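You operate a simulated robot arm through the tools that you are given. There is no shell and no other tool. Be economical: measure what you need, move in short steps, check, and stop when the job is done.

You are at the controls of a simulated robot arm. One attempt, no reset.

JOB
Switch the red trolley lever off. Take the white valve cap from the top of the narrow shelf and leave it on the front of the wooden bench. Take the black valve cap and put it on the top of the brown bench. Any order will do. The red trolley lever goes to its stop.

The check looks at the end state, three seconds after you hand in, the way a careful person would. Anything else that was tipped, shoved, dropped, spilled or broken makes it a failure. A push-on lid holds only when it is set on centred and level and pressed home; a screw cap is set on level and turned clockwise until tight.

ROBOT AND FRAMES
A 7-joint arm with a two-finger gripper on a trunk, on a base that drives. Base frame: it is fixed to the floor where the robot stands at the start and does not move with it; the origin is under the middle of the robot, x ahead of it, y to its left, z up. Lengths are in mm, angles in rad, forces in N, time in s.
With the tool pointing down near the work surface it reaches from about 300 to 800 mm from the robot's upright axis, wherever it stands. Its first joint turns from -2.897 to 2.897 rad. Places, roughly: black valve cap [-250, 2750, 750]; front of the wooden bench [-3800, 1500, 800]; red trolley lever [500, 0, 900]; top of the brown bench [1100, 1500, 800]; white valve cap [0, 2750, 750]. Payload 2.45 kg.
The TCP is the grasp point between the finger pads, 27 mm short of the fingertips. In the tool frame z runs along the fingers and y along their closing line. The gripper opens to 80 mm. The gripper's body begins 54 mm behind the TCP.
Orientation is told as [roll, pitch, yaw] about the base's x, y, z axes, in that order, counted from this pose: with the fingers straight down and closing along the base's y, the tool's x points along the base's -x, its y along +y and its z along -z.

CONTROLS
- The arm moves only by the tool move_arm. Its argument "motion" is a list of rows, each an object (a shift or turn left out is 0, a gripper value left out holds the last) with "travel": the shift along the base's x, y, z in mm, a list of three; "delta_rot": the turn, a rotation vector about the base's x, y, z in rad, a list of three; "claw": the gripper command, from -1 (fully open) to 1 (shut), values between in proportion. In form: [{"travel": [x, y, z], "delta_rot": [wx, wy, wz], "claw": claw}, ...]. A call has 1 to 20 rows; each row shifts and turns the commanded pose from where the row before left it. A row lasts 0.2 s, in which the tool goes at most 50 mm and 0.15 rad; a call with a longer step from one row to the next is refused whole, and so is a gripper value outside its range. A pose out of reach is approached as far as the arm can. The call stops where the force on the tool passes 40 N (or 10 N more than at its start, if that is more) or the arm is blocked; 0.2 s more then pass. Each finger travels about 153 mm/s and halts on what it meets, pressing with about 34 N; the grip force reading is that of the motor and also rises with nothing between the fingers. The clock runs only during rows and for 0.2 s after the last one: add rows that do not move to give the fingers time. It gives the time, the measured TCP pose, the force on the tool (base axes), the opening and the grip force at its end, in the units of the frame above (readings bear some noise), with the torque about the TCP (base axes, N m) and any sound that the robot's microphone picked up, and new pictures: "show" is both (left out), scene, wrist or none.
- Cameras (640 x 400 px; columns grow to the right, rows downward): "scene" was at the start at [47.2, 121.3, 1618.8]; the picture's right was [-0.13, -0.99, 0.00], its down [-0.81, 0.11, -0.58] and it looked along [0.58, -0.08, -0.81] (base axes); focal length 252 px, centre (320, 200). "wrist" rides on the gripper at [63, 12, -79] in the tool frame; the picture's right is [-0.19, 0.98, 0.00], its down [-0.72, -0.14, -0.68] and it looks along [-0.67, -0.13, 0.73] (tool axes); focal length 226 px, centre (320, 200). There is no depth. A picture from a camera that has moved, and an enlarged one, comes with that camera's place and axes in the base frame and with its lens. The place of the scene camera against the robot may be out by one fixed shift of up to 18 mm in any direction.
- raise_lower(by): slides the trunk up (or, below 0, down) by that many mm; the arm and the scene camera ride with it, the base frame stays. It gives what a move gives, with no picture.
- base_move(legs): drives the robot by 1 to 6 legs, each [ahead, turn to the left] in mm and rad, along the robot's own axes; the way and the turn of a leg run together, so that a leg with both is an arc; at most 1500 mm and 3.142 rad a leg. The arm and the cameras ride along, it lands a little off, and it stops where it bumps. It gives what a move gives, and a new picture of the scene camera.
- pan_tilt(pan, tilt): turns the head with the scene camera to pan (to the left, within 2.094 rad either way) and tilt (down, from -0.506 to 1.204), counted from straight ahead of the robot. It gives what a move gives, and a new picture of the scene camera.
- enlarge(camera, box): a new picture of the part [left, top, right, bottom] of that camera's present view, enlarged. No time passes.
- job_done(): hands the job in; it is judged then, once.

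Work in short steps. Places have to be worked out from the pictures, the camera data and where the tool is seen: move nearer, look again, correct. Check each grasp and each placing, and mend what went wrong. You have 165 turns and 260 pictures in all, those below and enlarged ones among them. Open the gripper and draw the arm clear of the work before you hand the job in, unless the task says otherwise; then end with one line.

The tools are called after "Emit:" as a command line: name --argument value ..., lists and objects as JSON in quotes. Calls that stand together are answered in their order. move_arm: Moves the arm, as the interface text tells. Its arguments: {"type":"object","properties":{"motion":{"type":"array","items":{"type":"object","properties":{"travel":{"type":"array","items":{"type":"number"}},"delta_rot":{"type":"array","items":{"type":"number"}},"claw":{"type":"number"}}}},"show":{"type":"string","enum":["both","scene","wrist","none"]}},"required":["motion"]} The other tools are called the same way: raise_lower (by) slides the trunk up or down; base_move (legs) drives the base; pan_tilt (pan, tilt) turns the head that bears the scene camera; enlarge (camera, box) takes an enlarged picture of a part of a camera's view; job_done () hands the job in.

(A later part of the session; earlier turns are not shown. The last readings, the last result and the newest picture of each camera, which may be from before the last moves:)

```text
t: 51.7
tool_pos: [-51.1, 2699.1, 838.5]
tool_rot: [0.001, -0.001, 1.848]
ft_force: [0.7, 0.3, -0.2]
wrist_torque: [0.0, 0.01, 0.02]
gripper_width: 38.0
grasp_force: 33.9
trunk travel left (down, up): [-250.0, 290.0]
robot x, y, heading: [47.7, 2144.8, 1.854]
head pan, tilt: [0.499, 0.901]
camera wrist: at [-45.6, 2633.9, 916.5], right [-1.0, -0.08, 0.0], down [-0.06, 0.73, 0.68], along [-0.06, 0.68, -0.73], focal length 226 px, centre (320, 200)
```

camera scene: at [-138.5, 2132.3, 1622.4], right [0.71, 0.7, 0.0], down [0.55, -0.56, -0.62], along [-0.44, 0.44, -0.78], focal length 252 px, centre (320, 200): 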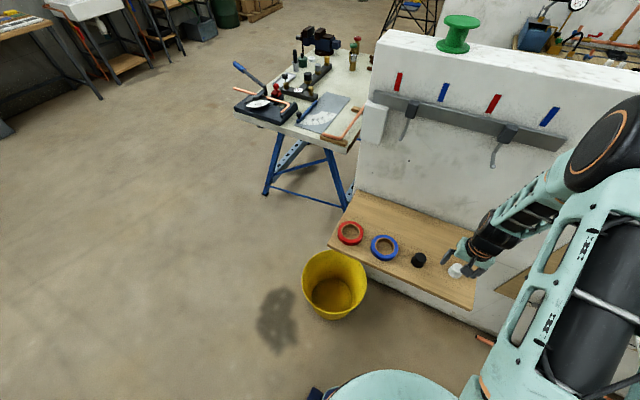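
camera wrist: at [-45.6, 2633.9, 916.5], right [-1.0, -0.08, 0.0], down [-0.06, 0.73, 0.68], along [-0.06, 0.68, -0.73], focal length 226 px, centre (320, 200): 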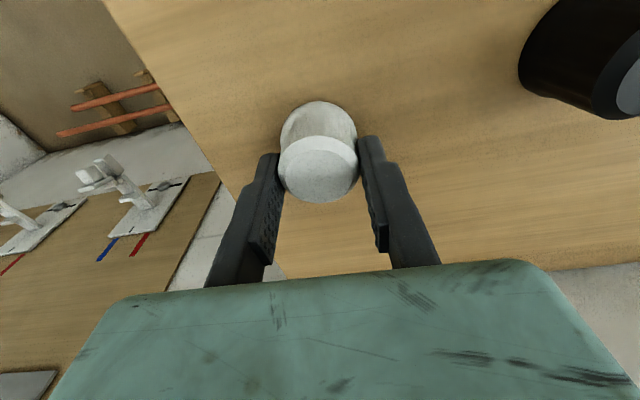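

Gripped at 38 mm with the cap bottom about 29 mm below the TCP. Lifting and drawing back.

Emit:
move_arm --motion '[{"travel": [0, 0, 15]}, {"travel": [0, 0, 30]}, {"travel": [6, -20, 40]}, {"travel": [8, -25, 40]}, {"travel": [8, -30, 35]}, {"travel": [8, -30, 35]}, {"travel": [8, -30, 35]}, {"travel": [8, -30, 0]}]' --show "both"

```text
t: 53.5
tool_pos: [-4.5, 2533.9, 1070.2]
tool_rot: [0.002, 0.0, 1.848]
ft_force: [-0.7, 0.4, -0.3]
wrist_torque: [0.01, 0.02, -0.01]
gripper_width: 38.0
grasp_force: 33.9
trunk travel left (down, up): [-250.0, 290.0]
robot x, y, heading: [48.3, 2143.7, 1.854]
head pan, tilt: [0.499, 0.901]
camera scene: at [-138.4, 2131.4, 1622.5], right [0.71, 0.7, 0.0], down [0.55, -0.56, -0.62], along [-0.44, 0.44, -0.78], focal length 252 px, centre (320, 200)
camera wrist: at [0.2, 2468.3, 1148.5], right [-1.0, -0.08, 0.0], down [-0.06, 0.73, 0.68], along [-0.06, 0.68, -0.73], focal length 226 px, centre (320, 200)
```

scene: 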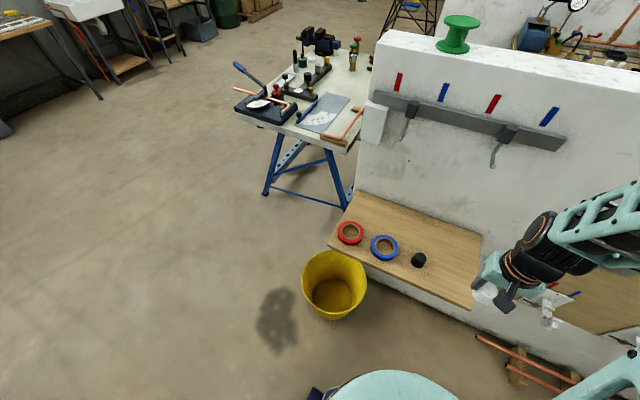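
wrist: 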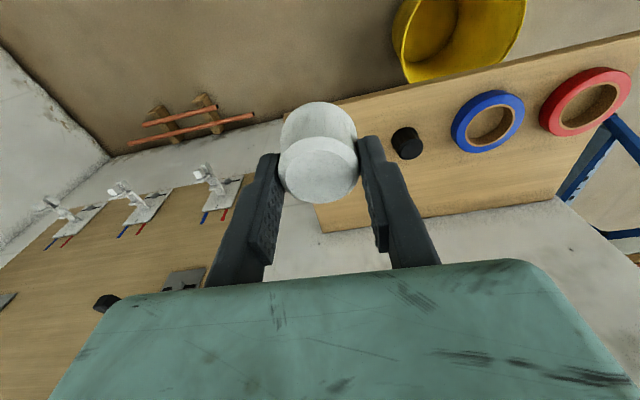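

The cap is held. I'll back up, turn left and drive toward the wooden bench by the far wall.

Emit:
base_move --legs '[[-300, 0], [0, 1.372], [1500, 0], [700, 0]]'

Emit:
pan_tilt --pan 0.4 --tilt 0.5

```text
t: 56.8
tool_pos: [-24.0, 2233.2, 1070.4]
tool_rot: [0.0, -0.001, 2.109]
ft_force: [-0.3, 0.4, -0.1]
wrist_torque: [-0.01, 0.01, 0.04]
gripper_width: 37.8
grasp_force: 33.4
trunk travel left (down, up): [-250.0, 290.0]
robot x, y, heading: [131.4, 1872.5, 2.001]
head pan, tilt: [0.499, 0.901]
stopped in leg 2: the robot was blocked; the commanded pose is now the measured one
camera scene: at [-56.6, 1831.5, 1622.4], right [0.6, 0.8, 0.0], down [0.63, -0.47, -0.62], along [-0.5, 0.37, -0.78], focal length 252 px, centre (320, 200)
```

scene: 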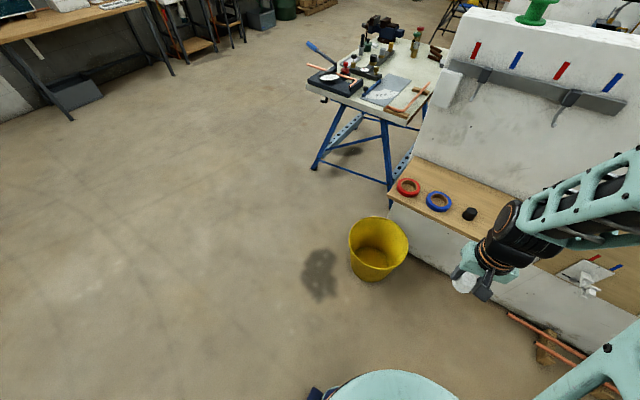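

```text
t: 57.7
tool_pos: [-24.2, 2234.4, 1069.9]
tool_rot: [0.0, -0.002, 2.108]
ft_force: [0.0, -1.1, 0.4]
wrist_torque: [0.03, -0.04, 0.0]
gripper_width: 37.8
grasp_force: 34.6
trunk travel left (down, up): [-250.0, 290.0]
robot x, y, heading: [126.8, 1872.8, 2.001]
head pan, tilt: [0.4, 0.499]
camera scene: at [-63.3, 1848.2, 1656.3], right [0.67, 0.74, 0.0], down [0.35, -0.32, -0.88], along [-0.65, 0.59, -0.48], focal length 252 px, centre (320, 200)
```

scene: 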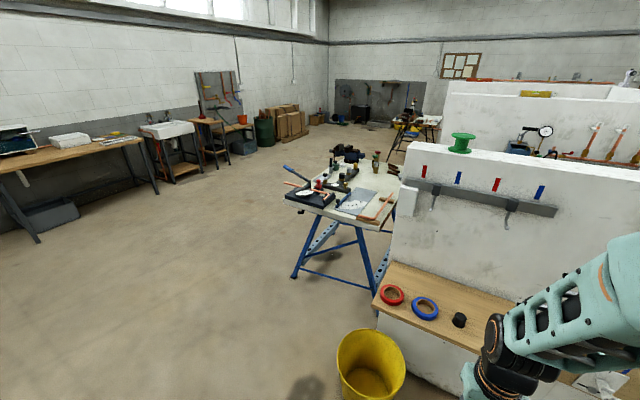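

The turn was blocked, most likely by the brown bench behind on the right. I'll look there.

Emit:
pan_tilt --pan -2.09 --tilt 0.9

Emit:
pan_tilt --pan 2.09 --tilt 1.1

```text
t: 60.0
tool_pos: [-23.8, 2234.3, 1071.2]
tool_rot: [0.0, -0.003, 2.108]
ft_force: [0.3, -0.2, -0.4]
wrist_torque: [0.0, 0.01, -0.02]
gripper_width: 37.8
grasp_force: 34.0
trunk travel left (down, up): [-250.0, 290.0]
robot x, y, heading: [128.4, 1871.0, 2.004]
head pan, tilt: [-2.089, 0.901]
camera scene: at [79.1, 1780.3, 1622.5], right [-0.09, -1.0, 0.0], down [-0.78, 0.07, -0.62], along [0.62, -0.05, -0.78], focal length 252 px, centre (320, 200)
```

scene: 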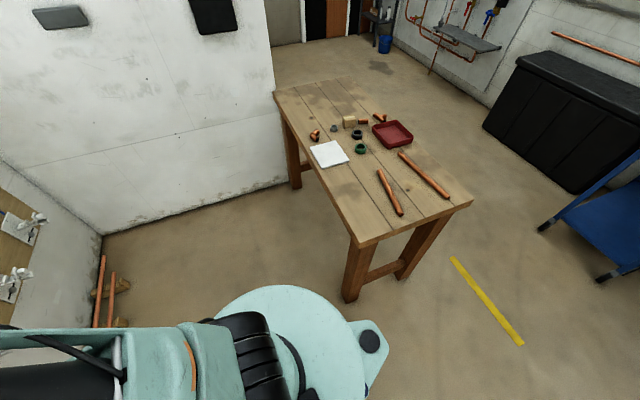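

```text
t: 63.3
tool_pos: [-24.0, 2234.8, 1071.8]
tool_rot: [-0.001, -0.001, 2.107]
ft_force: [-0.1, 0.0, -0.1]
wrist_torque: [0.0, -0.02, 0.02]
gripper_width: 37.5
grasp_force: 34.1
trunk travel left (down, up): [-250.0, 290.0]
robot x, y, heading: [129.0, 1874.5, 2.002]
head pan, tilt: [2.089, 1.1]
camera scene: at [-32.9, 1735.5, 1608.6], right [-0.81, 0.58, 0.0], down [0.52, 0.72, -0.45], along [-0.26, -0.37, -0.89], focal length 252 px, centre (320, 200)
```

scene: 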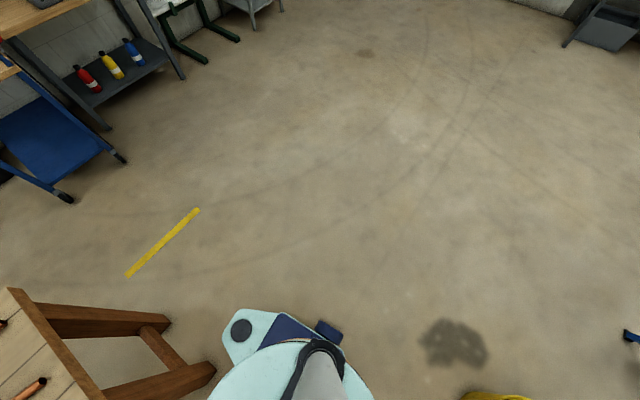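

The base's rear corner is right next to a leg of the brown bench. I'll go forward 200 mm, then finish the turn and drive on.

Emit:
base_move --legs '[[200, 0], [0, 1.27]]'

```text
t: 68.2
tool_pos: [-346.9, 2012.5, 1070.7]
tool_rot: [0.0, -0.003, -2.893]
ft_force: [0.1, -0.6, -0.1]
wrist_torque: [0.03, 0.0, -0.02]
gripper_width: 37.4
grasp_force: 34.2
trunk travel left (down, up): [-250.0, 290.0]
robot x, y, heading: [44.7, 2056.2, -2.999]
head pan, tilt: [2.089, 1.1]
camera scene: at [116.3, 1861.4, 1608.6], right [-0.79, -0.61, 0.0], down [-0.55, 0.7, -0.45], along [0.28, -0.36, -0.89], focal length 252 px, centre (320, 200)
```

scene: 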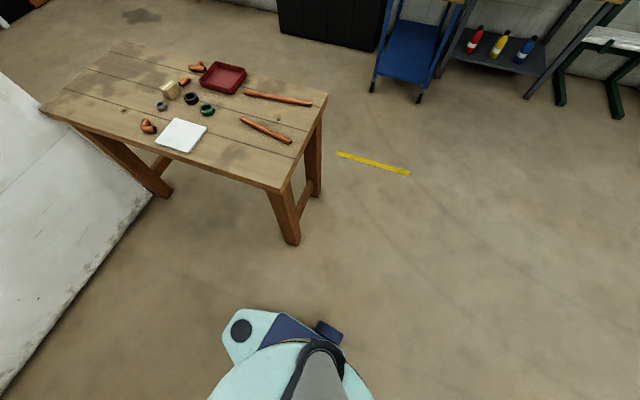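

Bench undisturbed. Driving on toward the wooden bench with margin from the bucket.

Emit:
base_move --legs '[[0, 0.1], [1500, 0], [700, 0]]'

Emit:
pan_tilt --pan 0.4 --tilt 0.5

```text
t: 79.5
tool_pos: [-2456.3, 1452.2, 1070.3]
tool_rot: [0.001, 0.0, -2.793]
ft_force: [0.5, 0.3, 0.2]
wrist_torque: [-0.01, 0.0, 0.0]
gripper_width: 36.5
grasp_force: 33.9
trunk travel left (down, up): [-250.0, 290.0]
robot x, y, heading: [-2073.2, 1531.6, -2.899]
head pan, tilt: [2.089, 1.1]
camera scene: at [-1983.0, 1345.7, 1608.7], right [-0.72, -0.69, 0.0], down [-0.61, 0.65, -0.45], along [0.31, -0.33, -0.89], focal length 252 px, centre (320, 200)
```

scene: 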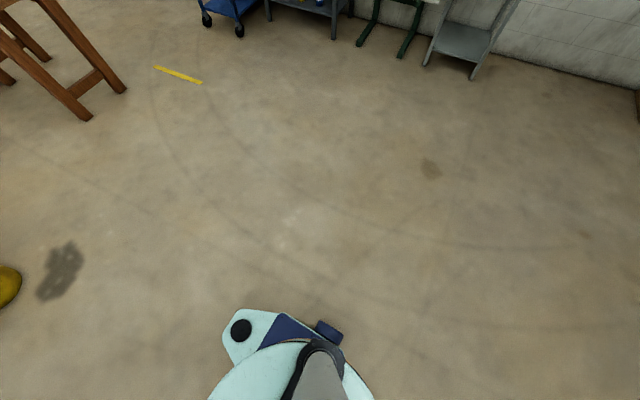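

```text
t: 81.2
tool_pos: [-2456.7, 1451.0, 1071.1]
tool_rot: [0.0, -0.001, -2.795]
ft_force: [-0.3, 0.4, 0.6]
wrist_torque: [-0.03, 0.03, -0.02]
gripper_width: 36.7
grasp_force: 33.7
trunk travel left (down, up): [-250.0, 290.0]
robot x, y, heading: [-2075.3, 1533.9, -2.901]
head pan, tilt: [0.4, 0.499]
camera scene: at [-2098.9, 1337.0, 1656.3], right [-0.6, 0.8, 0.0], down [0.38, 0.29, -0.88], along [-0.7, -0.53, -0.48], focal length 252 px, centre (320, 200)
```

scene: 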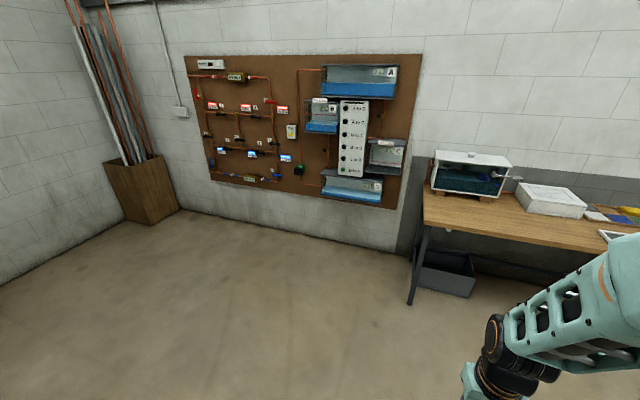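

The bench is ahead on the left along the wall. I'll pan to see its whole surface and check the held cap.

Emit:
pan_tilt --pan 0.0 --tilt 0.5

Emit:
move_arm --motion '[{"travel": [0, 0, 0]}]' --show "wrist"

Emit:
pan_tilt --pan -0.5 --tilt 0.5

```text
t: 82.1
tool_pos: [-2456.5, 1451.5, 1070.5]
tool_rot: [0.002, -0.003, -2.795]
ft_force: [0.0, -0.9, -0.8]
wrist_torque: [-0.03, -0.03, 0.0]
gripper_width: 36.4
grasp_force: 34.3
trunk travel left (down, up): [-250.0, 290.0]
robot x, y, heading: [-2073.1, 1529.4, -2.902]
head pan, tilt: [0.0, 0.499]
camera scene: at [-2114.4, 1369.6, 1656.3], right [-0.24, 0.97, 0.0], down [0.46, 0.12, -0.88], along [-0.85, -0.21, -0.48], focal length 252 px, centre (320, 200)
```

scene: 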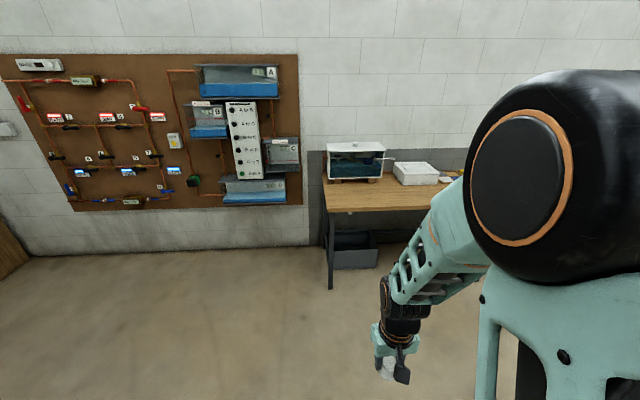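

```text
t: 82.5
tool_pos: [-2456.7, 1450.8, 1071.1]
tool_rot: [0.001, -0.002, -2.794]
ft_force: [0.3, 0.5, -0.6]
wrist_torque: [0.0, -0.02, 0.0]
gripper_width: 36.6
grasp_force: 33.8
trunk travel left (down, up): [-250.0, 290.0]
robot x, y, heading: [-2073.7, 1531.3, -2.9]
head pan, tilt: [0.0, 0.499]
camera wrist: at [-2394.2, 1459.6, 1148.2], right [0.15, -0.99, 0.0], down [-0.72, -0.11, 0.68], along [-0.67, -0.1, -0.73], focal length 226 px, centre (320, 200)
```

wrist: 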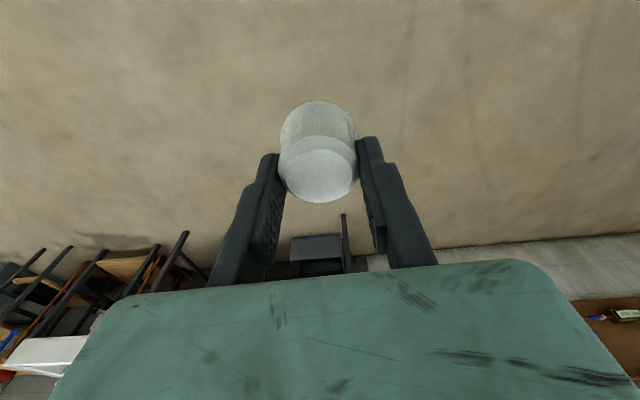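

```text
t: 83.4
tool_pos: [-2456.9, 1450.4, 1069.9]
tool_rot: [0.0, -0.003, -2.795]
ft_force: [0.0, 0.5, 0.1]
wrist_torque: [-0.01, -0.03, 0.01]
gripper_width: 36.6
grasp_force: 34.2
trunk travel left (down, up): [-250.0, 290.0]
robot x, y, heading: [-2072.6, 1530.6, -2.901]
head pan, tilt: [-0.499, 0.499]
camera scene: at [-2114.1, 1414.6, 1656.3], right [0.25, 0.97, 0.0], down [0.46, -0.12, -0.88], along [-0.85, 0.22, -0.48], focal length 252 px, centre (320, 200)
```

scene: 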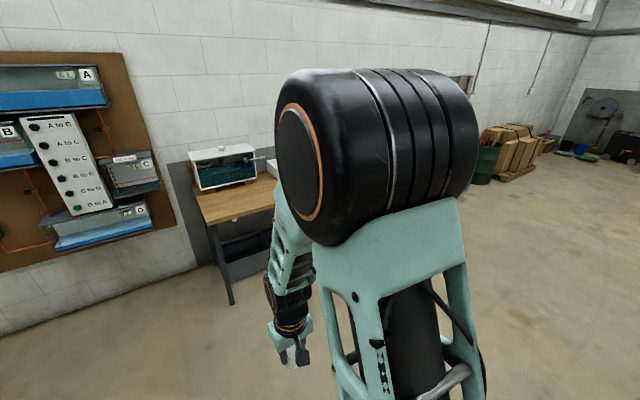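

Cap is still held well. The bench's front edge runs from about (-3440, 1095) toward (-3660, 1727). I'll drive up square to it, near (-3050, 1580).

Emit:
base_move --legs '[[0, -0.29], [930, 0], [0, 0.36]]'

Emit:
pan_tilt --pan 0.4 --tilt 0.75

```text
t: 90.4
tool_pos: [-3375.0, 1470.1, 1070.5]
tool_rot: [0.001, -0.001, -2.732]
ft_force: [0.8, -0.4, -0.2]
wrist_torque: [0.01, -0.02, 0.0]
gripper_width: 36.3
grasp_force: 34.4
trunk travel left (down, up): [-250.0, 290.0]
robot x, y, heading: [-2993.8, 1572.7, -2.837]
head pan, tilt: [-0.499, 0.499]
camera scene: at [-3029.8, 1456.1, 1656.3], right [0.19, 0.98, 0.0], down [0.47, -0.09, -0.88], along [-0.86, 0.17, -0.48], focal length 252 px, centre (320, 200)
```

scene: 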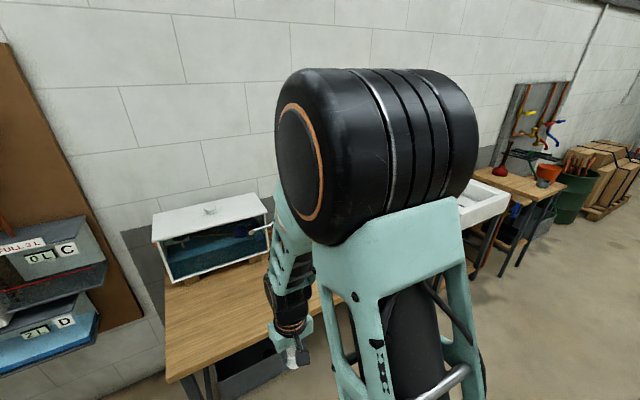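

```text
t: 91.6
tool_pos: [-3374.2, 1470.5, 1071.1]
tool_rot: [0.0, -0.001, -2.734]
ft_force: [-0.7, -0.3, 0.1]
wrist_torque: [0.01, -0.01, -0.01]
gripper_width: 36.5
grasp_force: 33.8
trunk travel left (down, up): [-250.0, 290.0]
robot x, y, heading: [-2998.6, 1575.9, -2.839]
head pan, tilt: [0.4, 0.75]
camera scene: at [-3003.7, 1385.0, 1634.4], right [-0.65, 0.76, 0.0], down [0.52, 0.44, -0.73], along [-0.56, -0.47, -0.68], focal length 252 px, centre (320, 200)
```

scene: 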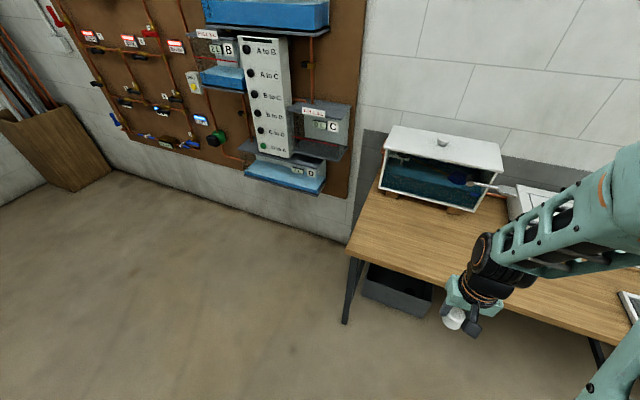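

The front left part of the bench is clear. The bench edge looks farther off than I thought, so I'll drive 200 mm closer, then lower the wrist camera.

Emit:
base_move --legs '[[200, 0]]'

Emit:
move_arm --motion '[{"travel": [-20, -25, -20]}, {"travel": [-20, -25, -20]}, {"travel": [-20, -25, -20]}]' --show "both"

```text
t: 93.2
tool_pos: [-3564.9, 1407.3, 1069.6]
tool_rot: [-0.001, 0.0, -2.728]
ft_force: [0.1, 0.4, 0.0]
wrist_torque: [0.0, -0.01, -0.02]
gripper_width: 36.4
grasp_force: 33.9
trunk travel left (down, up): [-250.0, 290.0]
robot x, y, heading: [-3187.4, 1517.2, -2.835]
head pan, tilt: [0.4, 0.75]
camera scene: at [-3194.6, 1323.9, 1634.3], right [-0.65, 0.76, 0.0], down [0.52, 0.45, -0.73], along [-0.55, -0.48, -0.68], focal length 252 px, centre (320, 200)
```

scene: 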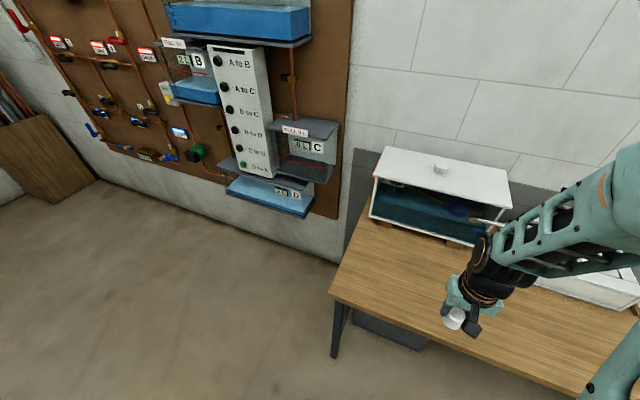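

```text
t: 94.0
tool_pos: [-3621.1, 1332.7, 1011.7]
tool_rot: [-0.001, 0.0, -2.728]
ft_force: [-0.3, -1.4, -1.1]
wrist_torque: [0.02, 0.02, 0.03]
gripper_width: 36.4
grasp_force: 34.0
trunk travel left (down, up): [-250.0, 290.0]
robot x, y, heading: [-3188.7, 1519.1, -2.831]
head pan, tilt: [0.4, 0.75]
camera scene: at [-3194.0, 1323.8, 1634.2], right [-0.65, 0.76, 0.0], down [0.52, 0.45, -0.73], along [-0.55, -0.48, -0.68], focal length 252 px, centre (320, 200)
camera wrist: at [-3558.9, 1345.4, 1088.4], right [0.22, -0.98, 0.0], down [-0.71, -0.16, 0.68], along [-0.67, -0.15, -0.73], focal length 226 px, centre (320, 200)
```

scene: 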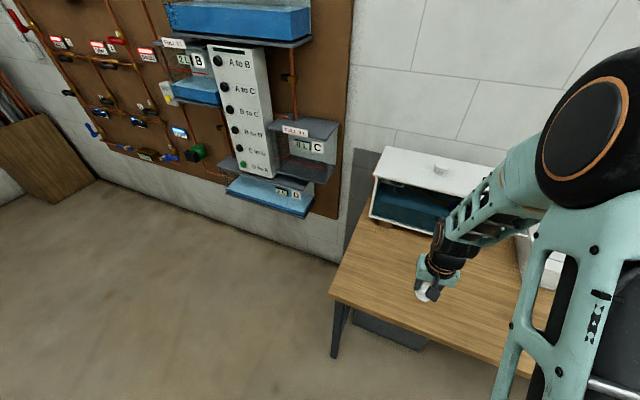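
wrist: 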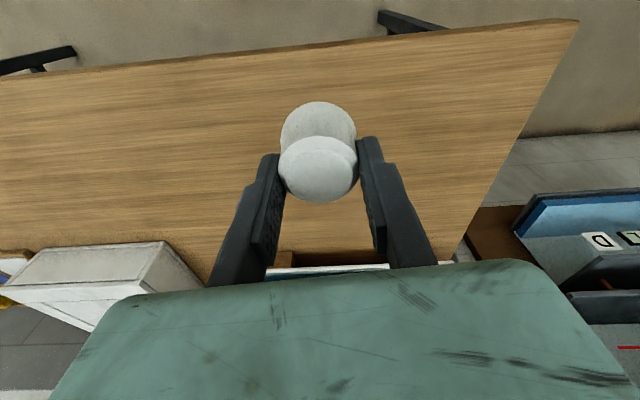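

The bench's front edge here is near x≈-3608 with a clear top. I'll move about 115 mm inboard and lower.

Emit:
move_arm --motion '[{"travel": [-35, -10, -30]}, {"travel": [-35, -10, -30]}, {"travel": [-35, -10, -30]}, {"travel": [0, 0, -35]}, {"travel": [0, 0, -25]}]' --show "both"

```text
t: 95.2
tool_pos: [-3730.6, 1302.1, 859.0]
tool_rot: [-0.001, -0.001, -2.728]
ft_force: [1.2, 0.4, -0.5]
wrist_torque: [0.0, -0.02, 0.01]
gripper_width: 36.7
grasp_force: 33.5
trunk travel left (down, up): [-250.0, 290.0]
robot x, y, heading: [-3186.9, 1514.8, -2.832]
head pan, tilt: [0.4, 0.75]
camera scene: at [-3193.7, 1324.1, 1634.3], right [-0.65, 0.76, 0.0], down [0.52, 0.45, -0.73], along [-0.55, -0.48, -0.68], focal length 252 px, centre (320, 200)
camera wrist: at [-3668.8, 1315.5, 936.9], right [0.22, -0.98, 0.0], down [-0.71, -0.16, 0.68], along [-0.67, -0.15, -0.73], focal length 226 px, centre (320, 200)
```

scene: 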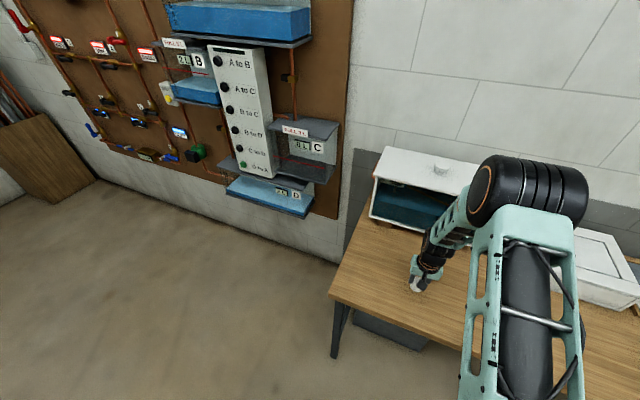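
wrist: 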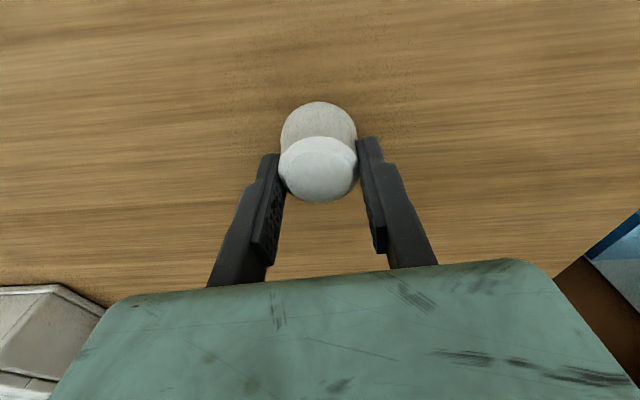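

Clear wood below. I'll lower slowly until contact.

Emit:
move_arm --motion '[{"travel": [0, 0, -10]}, {"travel": [0, 0, -10]}, {"travel": [0, 0, -8]}, {"travel": [0, 0, -4]}, {"travel": [0, 0, -4]}, {"travel": [0, 0, -4]}]' --show "wrist"

```text
t: 96.5
tool_pos: [-3730.0, 1302.0, 825.3]
tool_rot: [0.002, -0.005, -2.728]
ft_force: [8.3, 2.7, 17.8]
wrist_torque: [-0.09, -0.17, 0.05]
gripper_width: 36.3
grasp_force: 33.9
trunk travel left (down, up): [-250.0, 290.0]
robot x, y, heading: [-3183.4, 1515.0, -2.831]
head pan, tilt: [0.4, 0.75]
stopped in row 6: the force on the tool passed its limit at 53 N (the readings are from after the stop); the commanded pose is now the measured one
camera wrist: at [-3667.2, 1315.9, 902.9], right [0.22, -0.98, 0.0], down [-0.71, -0.16, 0.69], along [-0.67, -0.15, -0.73], focal length 226 px, centre (320, 200)
```

wrist: 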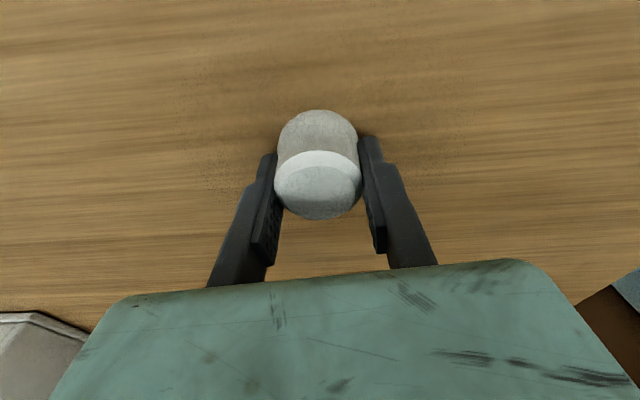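

Contact made; the cap rests on the bench. Opening, then lifting straight up.

Emit:
move_arm --motion '[{"travel": [0, 0, 1], "claw": 0.0}, {"claw": -0.5}, {"claw": -1}, {"claw": -1}, {"travel": [0, 0, 25]}, {"travel": [0, 0, 35]}, {"travel": [0, 0, 45]}, {"travel": [0, 0, 45]}]' --show "both"

```text
t: 97.3
tool_pos: [-3734.0, 1309.0, 830.1]
tool_rot: [-0.006, -0.008, -2.73]
ft_force: [6.6, 20.1, 43.0]
wrist_torque: [-0.48, -1.01, 0.53]
gripper_width: 52.8
grasp_force: 0.1
trunk travel left (down, up): [-250.0, 290.0]
robot x, y, heading: [-3190.2, 1512.1, -2.831]
head pan, tilt: [0.4, 0.75]
stopped in row 3: the force on the tool passed its limit at 54 N (the readings are from after the stop); the commanded pose is now the measured one
camera scene: at [-3189.9, 1328.1, 1635.1], right [-0.65, 0.76, 0.0], down [0.52, 0.44, -0.73], along [-0.56, -0.48, -0.68], focal length 252 px, centre (320, 200)
camera wrist: at [-3670.2, 1321.5, 907.6], right [0.22, -0.98, 0.0], down [-0.71, -0.16, 0.69], along [-0.67, -0.15, -0.72], focal length 226 px, centre (320, 200)
```

scene: 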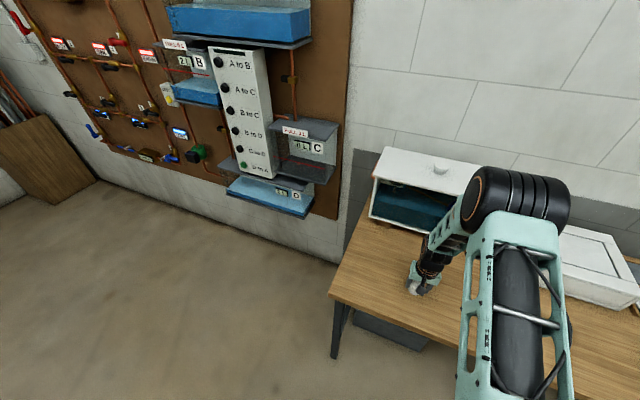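
wrist: 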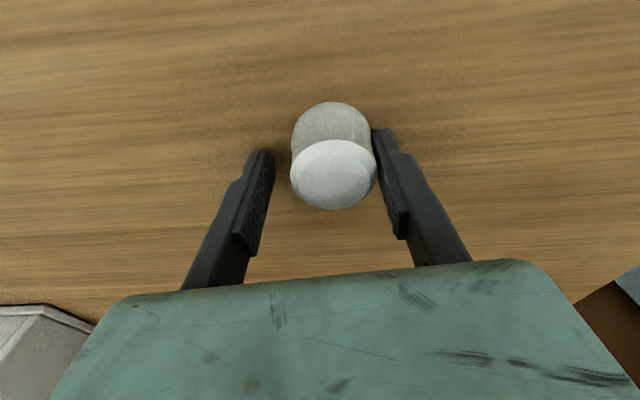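

The tips are still rubbing on the wood. I'll raise 5 mm, then continue opening.

Emit:
move_arm --motion '[{"travel": [0, 0, 5]}, {"travel": [0, 0, 1], "claw": -1}, {"claw": -1}, {"claw": -1}]' --show "wrist"

```text
t: 98.3
tool_pos: [-3733.1, 1305.7, 833.4]
tool_rot: [-0.003, -0.009, -2.731]
ft_force: [-5.8, 9.5, 21.3]
wrist_torque: [-0.33, -0.24, 0.04]
gripper_width: 63.7
grasp_force: 0.0
trunk travel left (down, up): [-250.0, 290.0]
robot x, y, heading: [-3188.2, 1513.7, -2.829]
head pan, tilt: [0.4, 0.75]
camera wrist: at [-3670.8, 1317.7, 911.1], right [0.22, -0.98, 0.0], down [-0.71, -0.16, 0.69], along [-0.67, -0.15, -0.73], focal length 226 px, centre (320, 200)
```

wrist: 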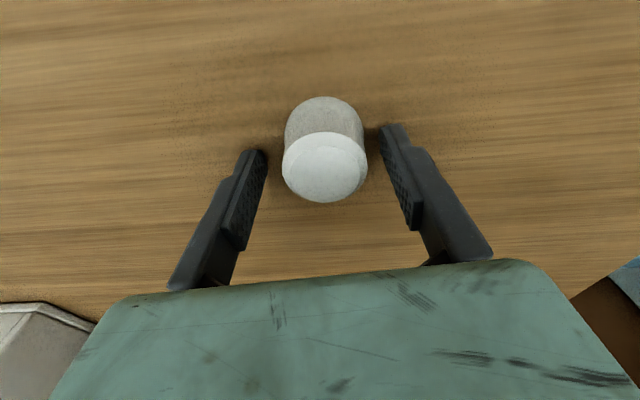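

The cap is free of both fingers. Lifting straight up.

Emit:
move_arm --motion '[{"travel": [0, 0, 10]}, {"travel": [0, 0, 20], "claw": -1}, {"travel": [0, 0, 40]}, {"travel": [0, 0, 40]}, {"travel": [0, 0, 40]}]' --show "both"

```text
t: 99.5
tool_pos: [-3733.2, 1308.0, 985.1]
tool_rot: [-0.003, -0.002, -2.731]
ft_force: [0.6, 0.6, 0.2]
wrist_torque: [0.01, 0.01, -0.03]
gripper_width: 79.9
grasp_force: 0.1
trunk travel left (down, up): [-250.0, 290.0]
robot x, y, heading: [-3188.6, 1514.7, -2.834]
head pan, tilt: [0.4, 0.75]
camera scene: at [-3193.3, 1324.4, 1634.4], right [-0.65, 0.76, 0.0], down [0.52, 0.44, -0.73], along [-0.55, -0.48, -0.68], focal length 252 px, centre (320, 200)
camera wrist: at [-3671.7, 1320.7, 1061.8], right [0.22, -0.98, 0.0], down [-0.71, -0.16, 0.69], along [-0.67, -0.15, -0.73], focal length 226 px, centre (320, 200)
```

scene: 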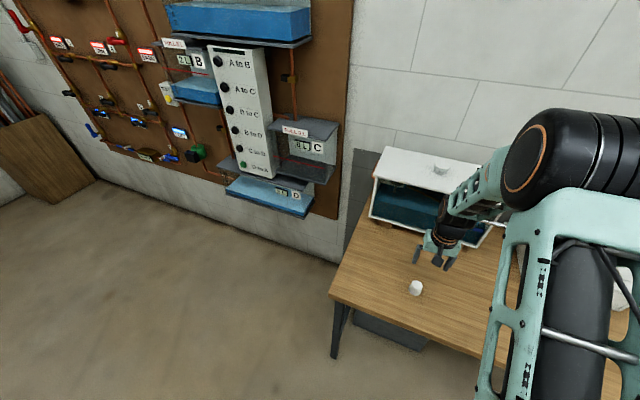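
wrist: 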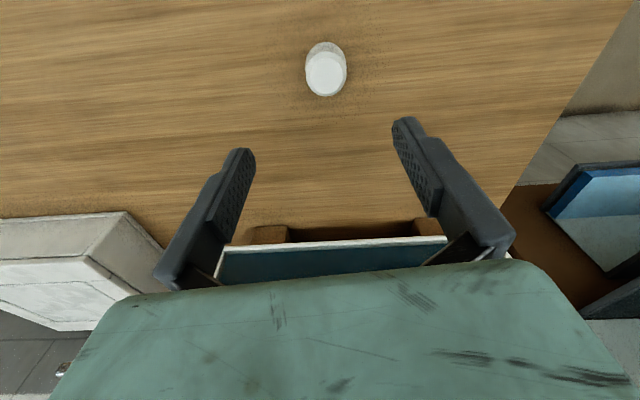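

White cap is placed upright on the bench front. Now I'll draw the arm back and up, then return to the shelf.

Emit:
move_arm --motion '[{"travel": [30, 20, 30]}, {"travel": [40, 20, 30]}, {"travel": [40, 20, 30]}, {"travel": [35, 20, 0]}]' --show "none"

Emit:
base_move --legs '[[-350, 0]]'

```text
refused: row 2 steps farther than a row can; nothing moved
```

```text
t: 101.7
tool_pos: [-3406.0, 1412.9, 983.6]
tool_rot: [-0.004, -0.004, -2.726]
ft_force: [-0.2, 0.7, -0.3]
wrist_torque: [-0.02, -0.01, -0.01]
gripper_width: 80.3
grasp_force: 0.1
trunk travel left (down, up): [-250.0, 290.0]
robot x, y, heading: [-2858.2, 1621.6, -2.826]
head pan, tilt: [0.4, 0.75]
camera scene: at [-2864.0, 1430.3, 1634.4], right [-0.65, 0.76, 0.0], down [0.52, 0.45, -0.73], along [-0.55, -0.48, -0.68], focal length 252 px, centre (320, 200)
```

scene: 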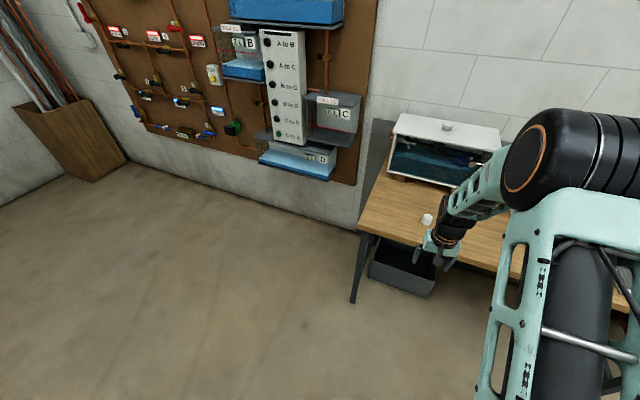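

The base backed away safely. Now I'll retract the arm, then turn around and drive toward (0, 2000).

Emit:
move_arm --motion '[{"travel": [30, 16, 25]}, {"travel": [35, 18, 25]}, {"travel": [35, 18, 25]}, {"travel": [35, 18, 15]}]' --show "none"

Emit:
base_move --legs '[[0, 2.959], [1500, 0], [1000, 0]]'

```text
t: 102.7
tool_pos: [-3269.1, 1480.7, 1075.0]
tool_rot: [-0.003, -0.007, -2.726]
ft_force: [0.1, 0.2, 0.1]
wrist_torque: [-0.03, 0.01, -0.03]
gripper_width: 79.7
grasp_force: 0.0
trunk travel left (down, up): [-250.0, 290.0]
robot x, y, heading: [-2855.3, 1619.6, -2.822]
head pan, tilt: [0.4, 0.75]
```

```text
t: 122.2
tool_pos: [109.2, 1836.3, 1074.3]
tool_rot: [-0.003, -0.006, 0.16]
ft_force: [-0.5, -0.1, -1.0]
wrist_torque: [-0.03, 0.0, 0.0]
gripper_width: 79.7
grasp_force: 0.1
trunk travel left (down, up): [-250.0, 290.0]
robot x, y, heading: [-321.2, 1808.2, 0.058]
head pan, tilt: [0.4, 0.75]
camera scene: at [-284.6, 1971.3, 1634.3], right [0.44, -0.9, 0.0], down [-0.61, -0.3, -0.73], along [0.66, 0.32, -0.68], focal length 252 px, centre (320, 200)
```

scene: 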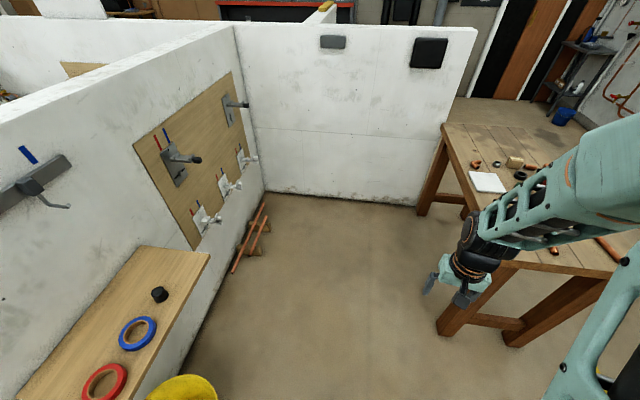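

Now on to (0, 2000), then face the black cap.

Emit:
base_move --legs '[[0, 0.48], [370, 0], [0, 1.28]]'

```text
t: 129.1
tool_pos: [-124.5, 2415.3, 1075.7]
tool_rot: [-0.004, -0.007, 1.915]
ft_force: [-0.7, 0.3, 0.1]
wrist_torque: [0.0, -0.02, 0.01]
gripper_width: 80.0
grasp_force: 0.0
trunk travel left (down, up): [-250.0, 290.0]
robot x, y, heading: [-10.9, 1991.1, 1.815]
head pan, tilt: [0.4, 0.75]
camera scene: at [-200.2, 1997.7, 1634.4], right [0.8, 0.6, 0.0], down [0.41, -0.55, -0.73], along [-0.44, 0.58, -0.68], focal length 252 px, centre (320, 200)
```

scene: 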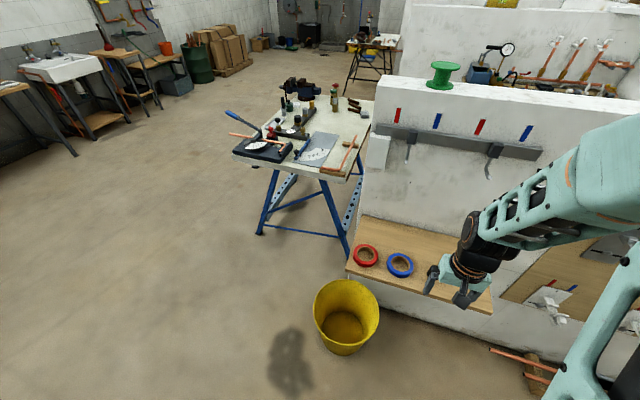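

Driving 110 mm nearer, then lowering the tool in front of the black cap for a wrist view.

Emit:
base_move --legs '[[110, 0]]'

Emit:
move_arm --motion '[{"travel": [0, 5, -45]}, {"travel": [0, 10, -45]}, {"travel": [0, 15, -45]}, {"travel": [0, 20, -35]}]' --show "wrist"

```text
t: 130.3
tool_pos: [-152.5, 2523.9, 1073.7]
tool_rot: [-0.003, -0.004, 1.921]
ft_force: [0.0, -0.6, -0.8]
wrist_torque: [-0.02, 0.01, 0.0]
gripper_width: 80.1
grasp_force: 0.0
trunk travel left (down, up): [-250.0, 290.0]
robot x, y, heading: [-43.8, 2101.8, 1.821]
head pan, tilt: [0.4, 0.75]
camera scene: at [-227.7, 2106.6, 1634.2], right [0.8, 0.6, 0.0], down [0.41, -0.55, -0.73], along [-0.44, 0.58, -0.68], focal length 252 px, centre (320, 200)
```

scene: 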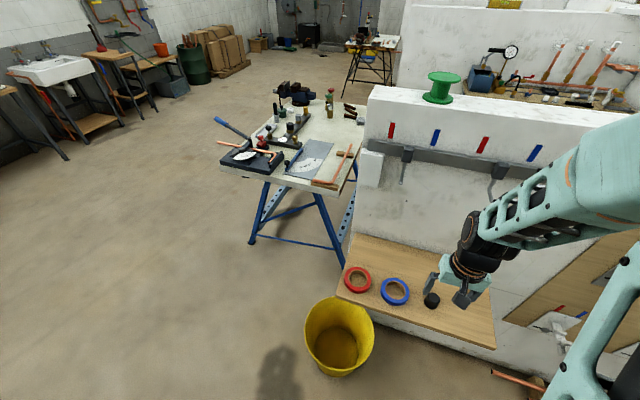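

```text
t: 131.3
tool_pos: [-152.5, 2573.1, 902.1]
tool_rot: [-0.003, -0.007, 1.921]
ft_force: [-0.9, 0.1, -0.2]
wrist_torque: [0.01, -0.01, 0.01]
gripper_width: 80.1
grasp_force: 0.1
trunk travel left (down, up): [-250.0, 290.0]
robot x, y, heading: [-44.9, 2106.1, 1.82]
head pan, tilt: [0.4, 0.75]
camera wrist: at [-144.0, 2508.3, 979.3], right [-0.99, -0.15, 0.0], down [-0.11, 0.72, 0.69], along [-0.1, 0.68, -0.73], focal length 226 px, centre (320, 200)
```

wrist: 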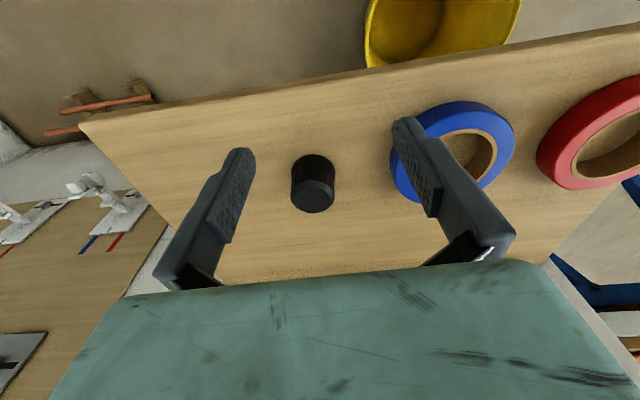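

Black cap is near (-157, 2631), with the blue tape about 75 mm beside it. I'll narrow the opening to 60 mm and move over it.

Emit:
move_arm --motion '[{"travel": [-2, 30, 0], "claw": -0.5}, {"travel": [-3, 28, -15]}, {"travel": [0, 0, -15]}]' --show "wrist"

```text
t: 132.1
tool_pos: [-155.8, 2632.2, 874.8]
tool_rot: [-0.004, -0.006, 1.922]
ft_force: [0.4, 0.6, 0.2]
wrist_torque: [-0.02, 0.01, 0.02]
gripper_width: 60.3
grasp_force: 0.0
trunk travel left (down, up): [-250.0, 290.0]
robot x, y, heading: [-43.5, 2098.5, 1.815]
head pan, tilt: [0.4, 0.75]
camera wrist: at [-148.3, 2566.9, 952.3], right [-0.99, -0.15, 0.0], down [-0.11, 0.72, 0.69], along [-0.1, 0.68, -0.73], focal length 226 px, centre (320, 200)
```

wrist: 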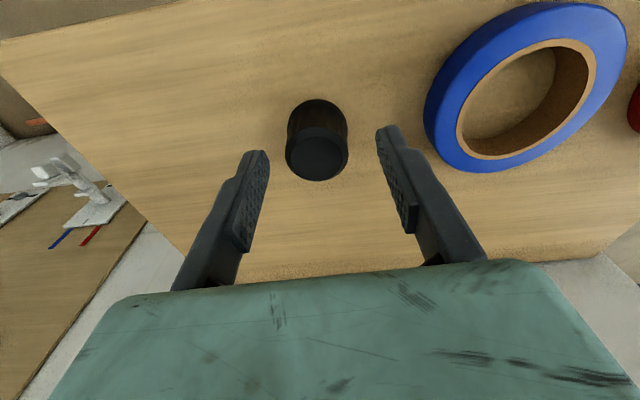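

The cap is about 9 mm farther toward the wall. I'll correct, descend to TCP z≈841 and close.

Emit:
move_arm --motion '[{"travel": [-1, 9, 0]}, {"travel": [0, 0, -12]}, {"travel": [0, 0, -12]}, {"travel": [0, 0, -9]}, {"travel": [0, 0, 0]}]' --show "wrist"

```text
t: 133.3
tool_pos: [-158.4, 2640.2, 841.9]
tool_rot: [-0.005, -0.006, 1.92]
ft_force: [-0.2, -0.6, -0.8]
wrist_torque: [0.0, 0.02, -0.02]
gripper_width: 59.8
grasp_force: 0.0
trunk travel left (down, up): [-250.0, 290.0]
robot x, y, heading: [-42.2, 2101.8, 1.816]
head pan, tilt: [0.4, 0.75]
camera wrist: at [-148.9, 2575.1, 919.4], right [-0.99, -0.15, 0.0], down [-0.11, 0.72, 0.69], along [-0.1, 0.68, -0.73], focal length 226 px, centre (320, 200)
```

wrist: 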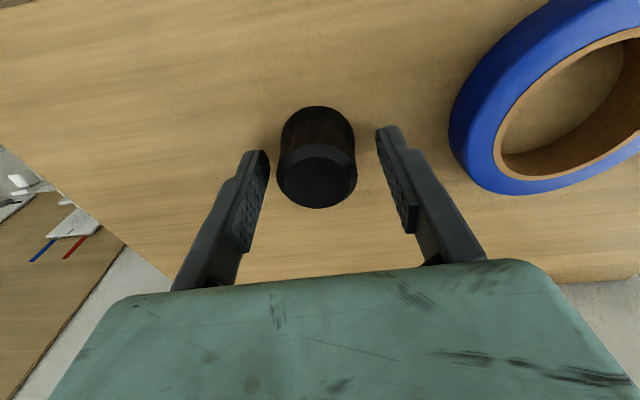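

Same view as the good white grasp. Closing.

Emit:
move_arm --motion '[{"claw": 1}, {"claw": 1}, {"claw": 1}, {"travel": [0, 0, 10]}, {"travel": [0, 0, 20]}]' --show "wrist"

```text
t: 134.5
tool_pos: [-157.1, 2640.7, 872.8]
tool_rot: [-0.003, -0.004, 1.92]
ft_force: [-0.2, 0.2, -0.6]
wrist_torque: [0.0, 0.02, 0.02]
gripper_width: 38.2
grasp_force: 33.5
trunk travel left (down, up): [-250.0, 290.0]
robot x, y, heading: [-41.5, 2099.7, 1.818]
head pan, tilt: [0.4, 0.75]
camera wrist: at [-147.7, 2574.9, 950.3], right [-0.99, -0.15, 0.0], down [-0.11, 0.72, 0.69], along [-0.1, 0.68, -0.73], focal length 226 px, centre (320, 200)
```

wrist: 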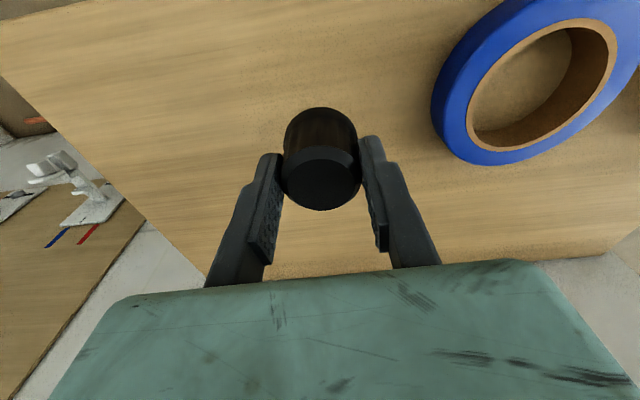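

Held firmly. Lifting, drawing back, then backing off and turning to the brown bench.

Emit:
move_arm --motion '[{"travel": [0, -5, 35]}, {"travel": [5, -25, 40]}, {"travel": [8, -30, 35]}, {"travel": [8, -30, 35]}, {"travel": [8, -30, 35]}, {"travel": [8, -30, 20]}]' --show "none"

Emit:
base_move --legs '[[-110, 0], [0, -2.01], [190, 0]]'

Emit:
pan_tilt --pan -0.1 --tilt 0.8

```text
t: 135.9
tool_pos: [-121.4, 2489.6, 1068.5]
tool_rot: [-0.004, -0.005, 1.92]
ft_force: [0.6, -0.2, -0.2]
wrist_torque: [0.0, 0.01, -0.03]
gripper_width: 37.9
grasp_force: 33.9
trunk travel left (down, up): [-250.0, 290.0]
robot x, y, heading: [-39.3, 2103.3, 1.821]
head pan, tilt: [0.4, 0.75]
```

```text
t: 143.2
tool_pos: [560.5, 1883.4, 1069.3]
tool_rot: [-0.004, -0.007, -0.058]
ft_force: [0.1, -0.4, -0.8]
wrist_torque: [0.0, -0.02, -0.04]
gripper_width: 37.8
grasp_force: 33.9
trunk travel left (down, up): [-250.0, 290.0]
robot x, y, heading: [175.5, 1957.9, -0.16]
head pan, tilt: [0.4, 0.75]
camera scene: at [250.2, 2114.4, 1634.4], right [0.24, -0.97, 0.0], down [-0.66, -0.16, -0.73], along [0.71, 0.18, -0.68], focal length 252 px, centre (320, 200)
```

scene: 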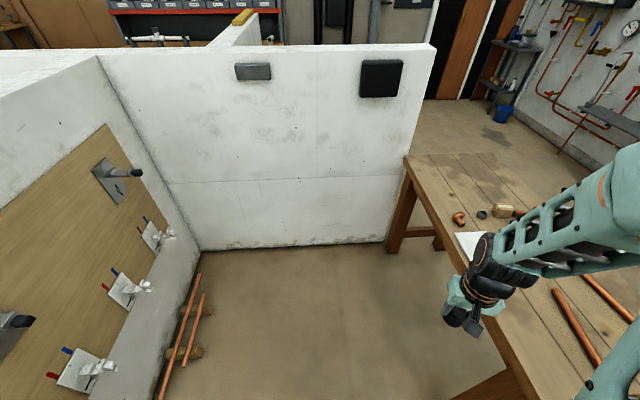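

```text
t: 144.1
tool_pos: [560.5, 1884.2, 1070.0]
tool_rot: [-0.003, -0.004, -0.057]
ft_force: [0.6, 0.0, -0.1]
wrist_torque: [0.01, -0.02, 0.0]
gripper_width: 37.5
grasp_force: 33.6
trunk travel left (down, up): [-250.0, 290.0]
robot x, y, heading: [174.5, 1963.4, -0.155]
head pan, tilt: [-0.099, 0.799]
camera scene: at [247.5, 2074.2, 1630.4], right [-0.25, -0.97, 0.0], down [-0.69, 0.18, -0.7], along [0.67, -0.18, -0.72], focal length 252 px, centre (320, 200)
```

scene: 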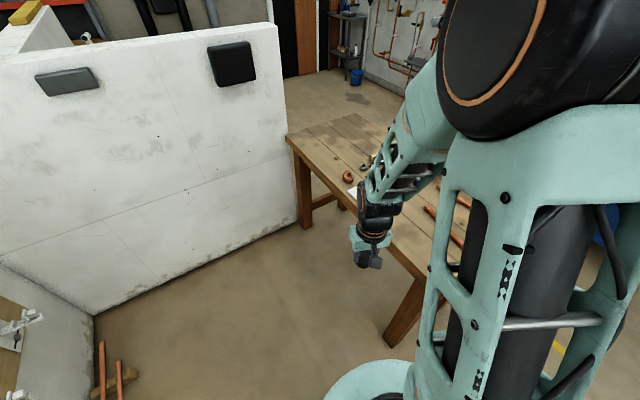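

Moving the tool over the bench's near corner area at height for a wrist view.

Emit:
move_arm --motion '[{"travel": [18, -42, 0]}, {"travel": [18, -42, 0]}, {"travel": [18, -42, 0]}, {"travel": [18, -42, -10]}, {"travel": [18, -40, -15]}, {"travel": [18, -40, -20]}, {"travel": [18, -40, -20]}]' --show "both"

```text
t: 145.7
tool_pos: [685.5, 1592.8, 1000.7]
tool_rot: [-0.003, -0.004, -0.058]
ft_force: [-0.1, -0.5, 0.6]
wrist_torque: [0.01, 0.04, 0.01]
gripper_width: 37.5
grasp_force: 33.6
trunk travel left (down, up): [-250.0, 290.0]
robot x, y, heading: [173.3, 1963.3, -0.154]
head pan, tilt: [-0.099, 0.799]
camera scene: at [248.0, 2073.1, 1630.4], right [-0.25, -0.97, 0.0], down [-0.69, 0.18, -0.7], along [0.67, -0.18, -0.72], focal length 252 px, centre (320, 200)
camera wrist: at [622.5, 1608.1, 1078.0], right [0.25, 0.97, 0.0], down [0.71, -0.18, 0.69], along [0.66, -0.17, -0.73], focal length 226 px, centre (320, 200)
```

scene: 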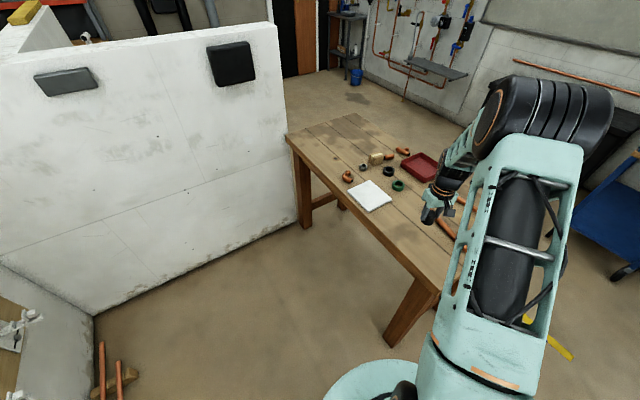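
wrist: 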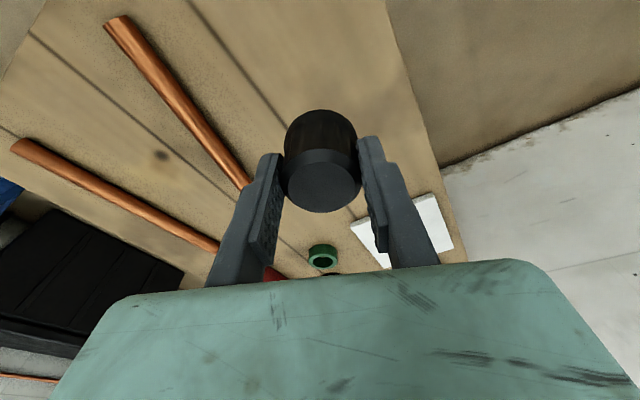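

Straight below the tool is clear wood, about 90 mm from the edge and well away from the pipes. Lowering.

Emit:
move_arm --motion '[{"travel": [0, 0, -40]}, {"travel": [0, 0, -30]}, {"travel": [0, 0, -20]}]' --show "both"

```text
t: 146.5
tool_pos: [684.5, 1596.0, 912.0]
tool_rot: [-0.004, -0.004, -0.057]
ft_force: [-0.5, -0.3, 0.1]
wrist_torque: [-0.01, -0.03, 0.05]
gripper_width: 37.8
grasp_force: 34.0
trunk travel left (down, up): [-250.0, 290.0]
robot x, y, heading: [173.8, 1963.9, -0.156]
head pan, tilt: [-0.099, 0.799]
camera scene: at [247.6, 2074.1, 1630.3], right [-0.25, -0.97, 0.0], down [-0.69, 0.18, -0.7], along [0.67, -0.18, -0.72], focal length 252 px, centre (320, 200)
camera wrist: at [621.8, 1611.5, 988.2], right [0.25, 0.97, 0.0], down [0.71, -0.18, 0.69], along [0.66, -0.17, -0.73], focal length 226 px, centre (320, 200)
```

scene: 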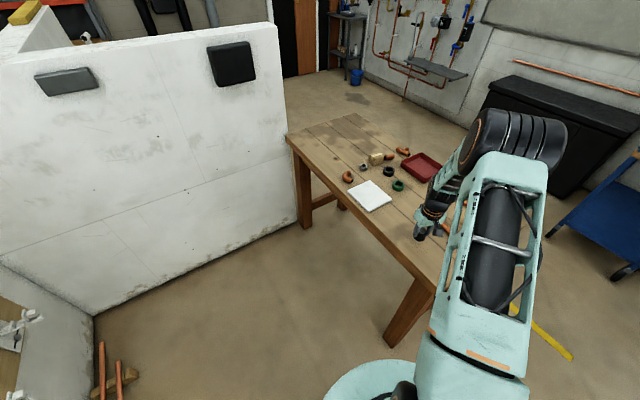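
wrist: 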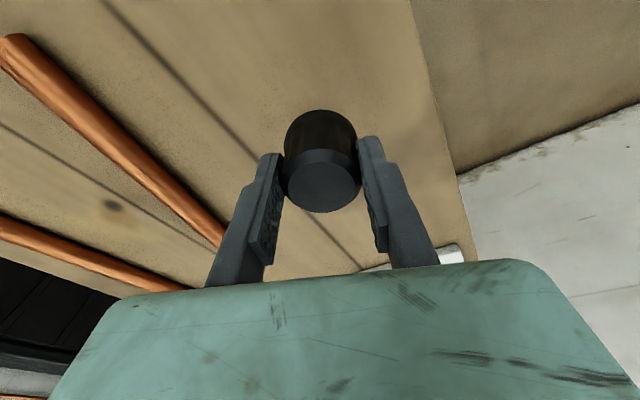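

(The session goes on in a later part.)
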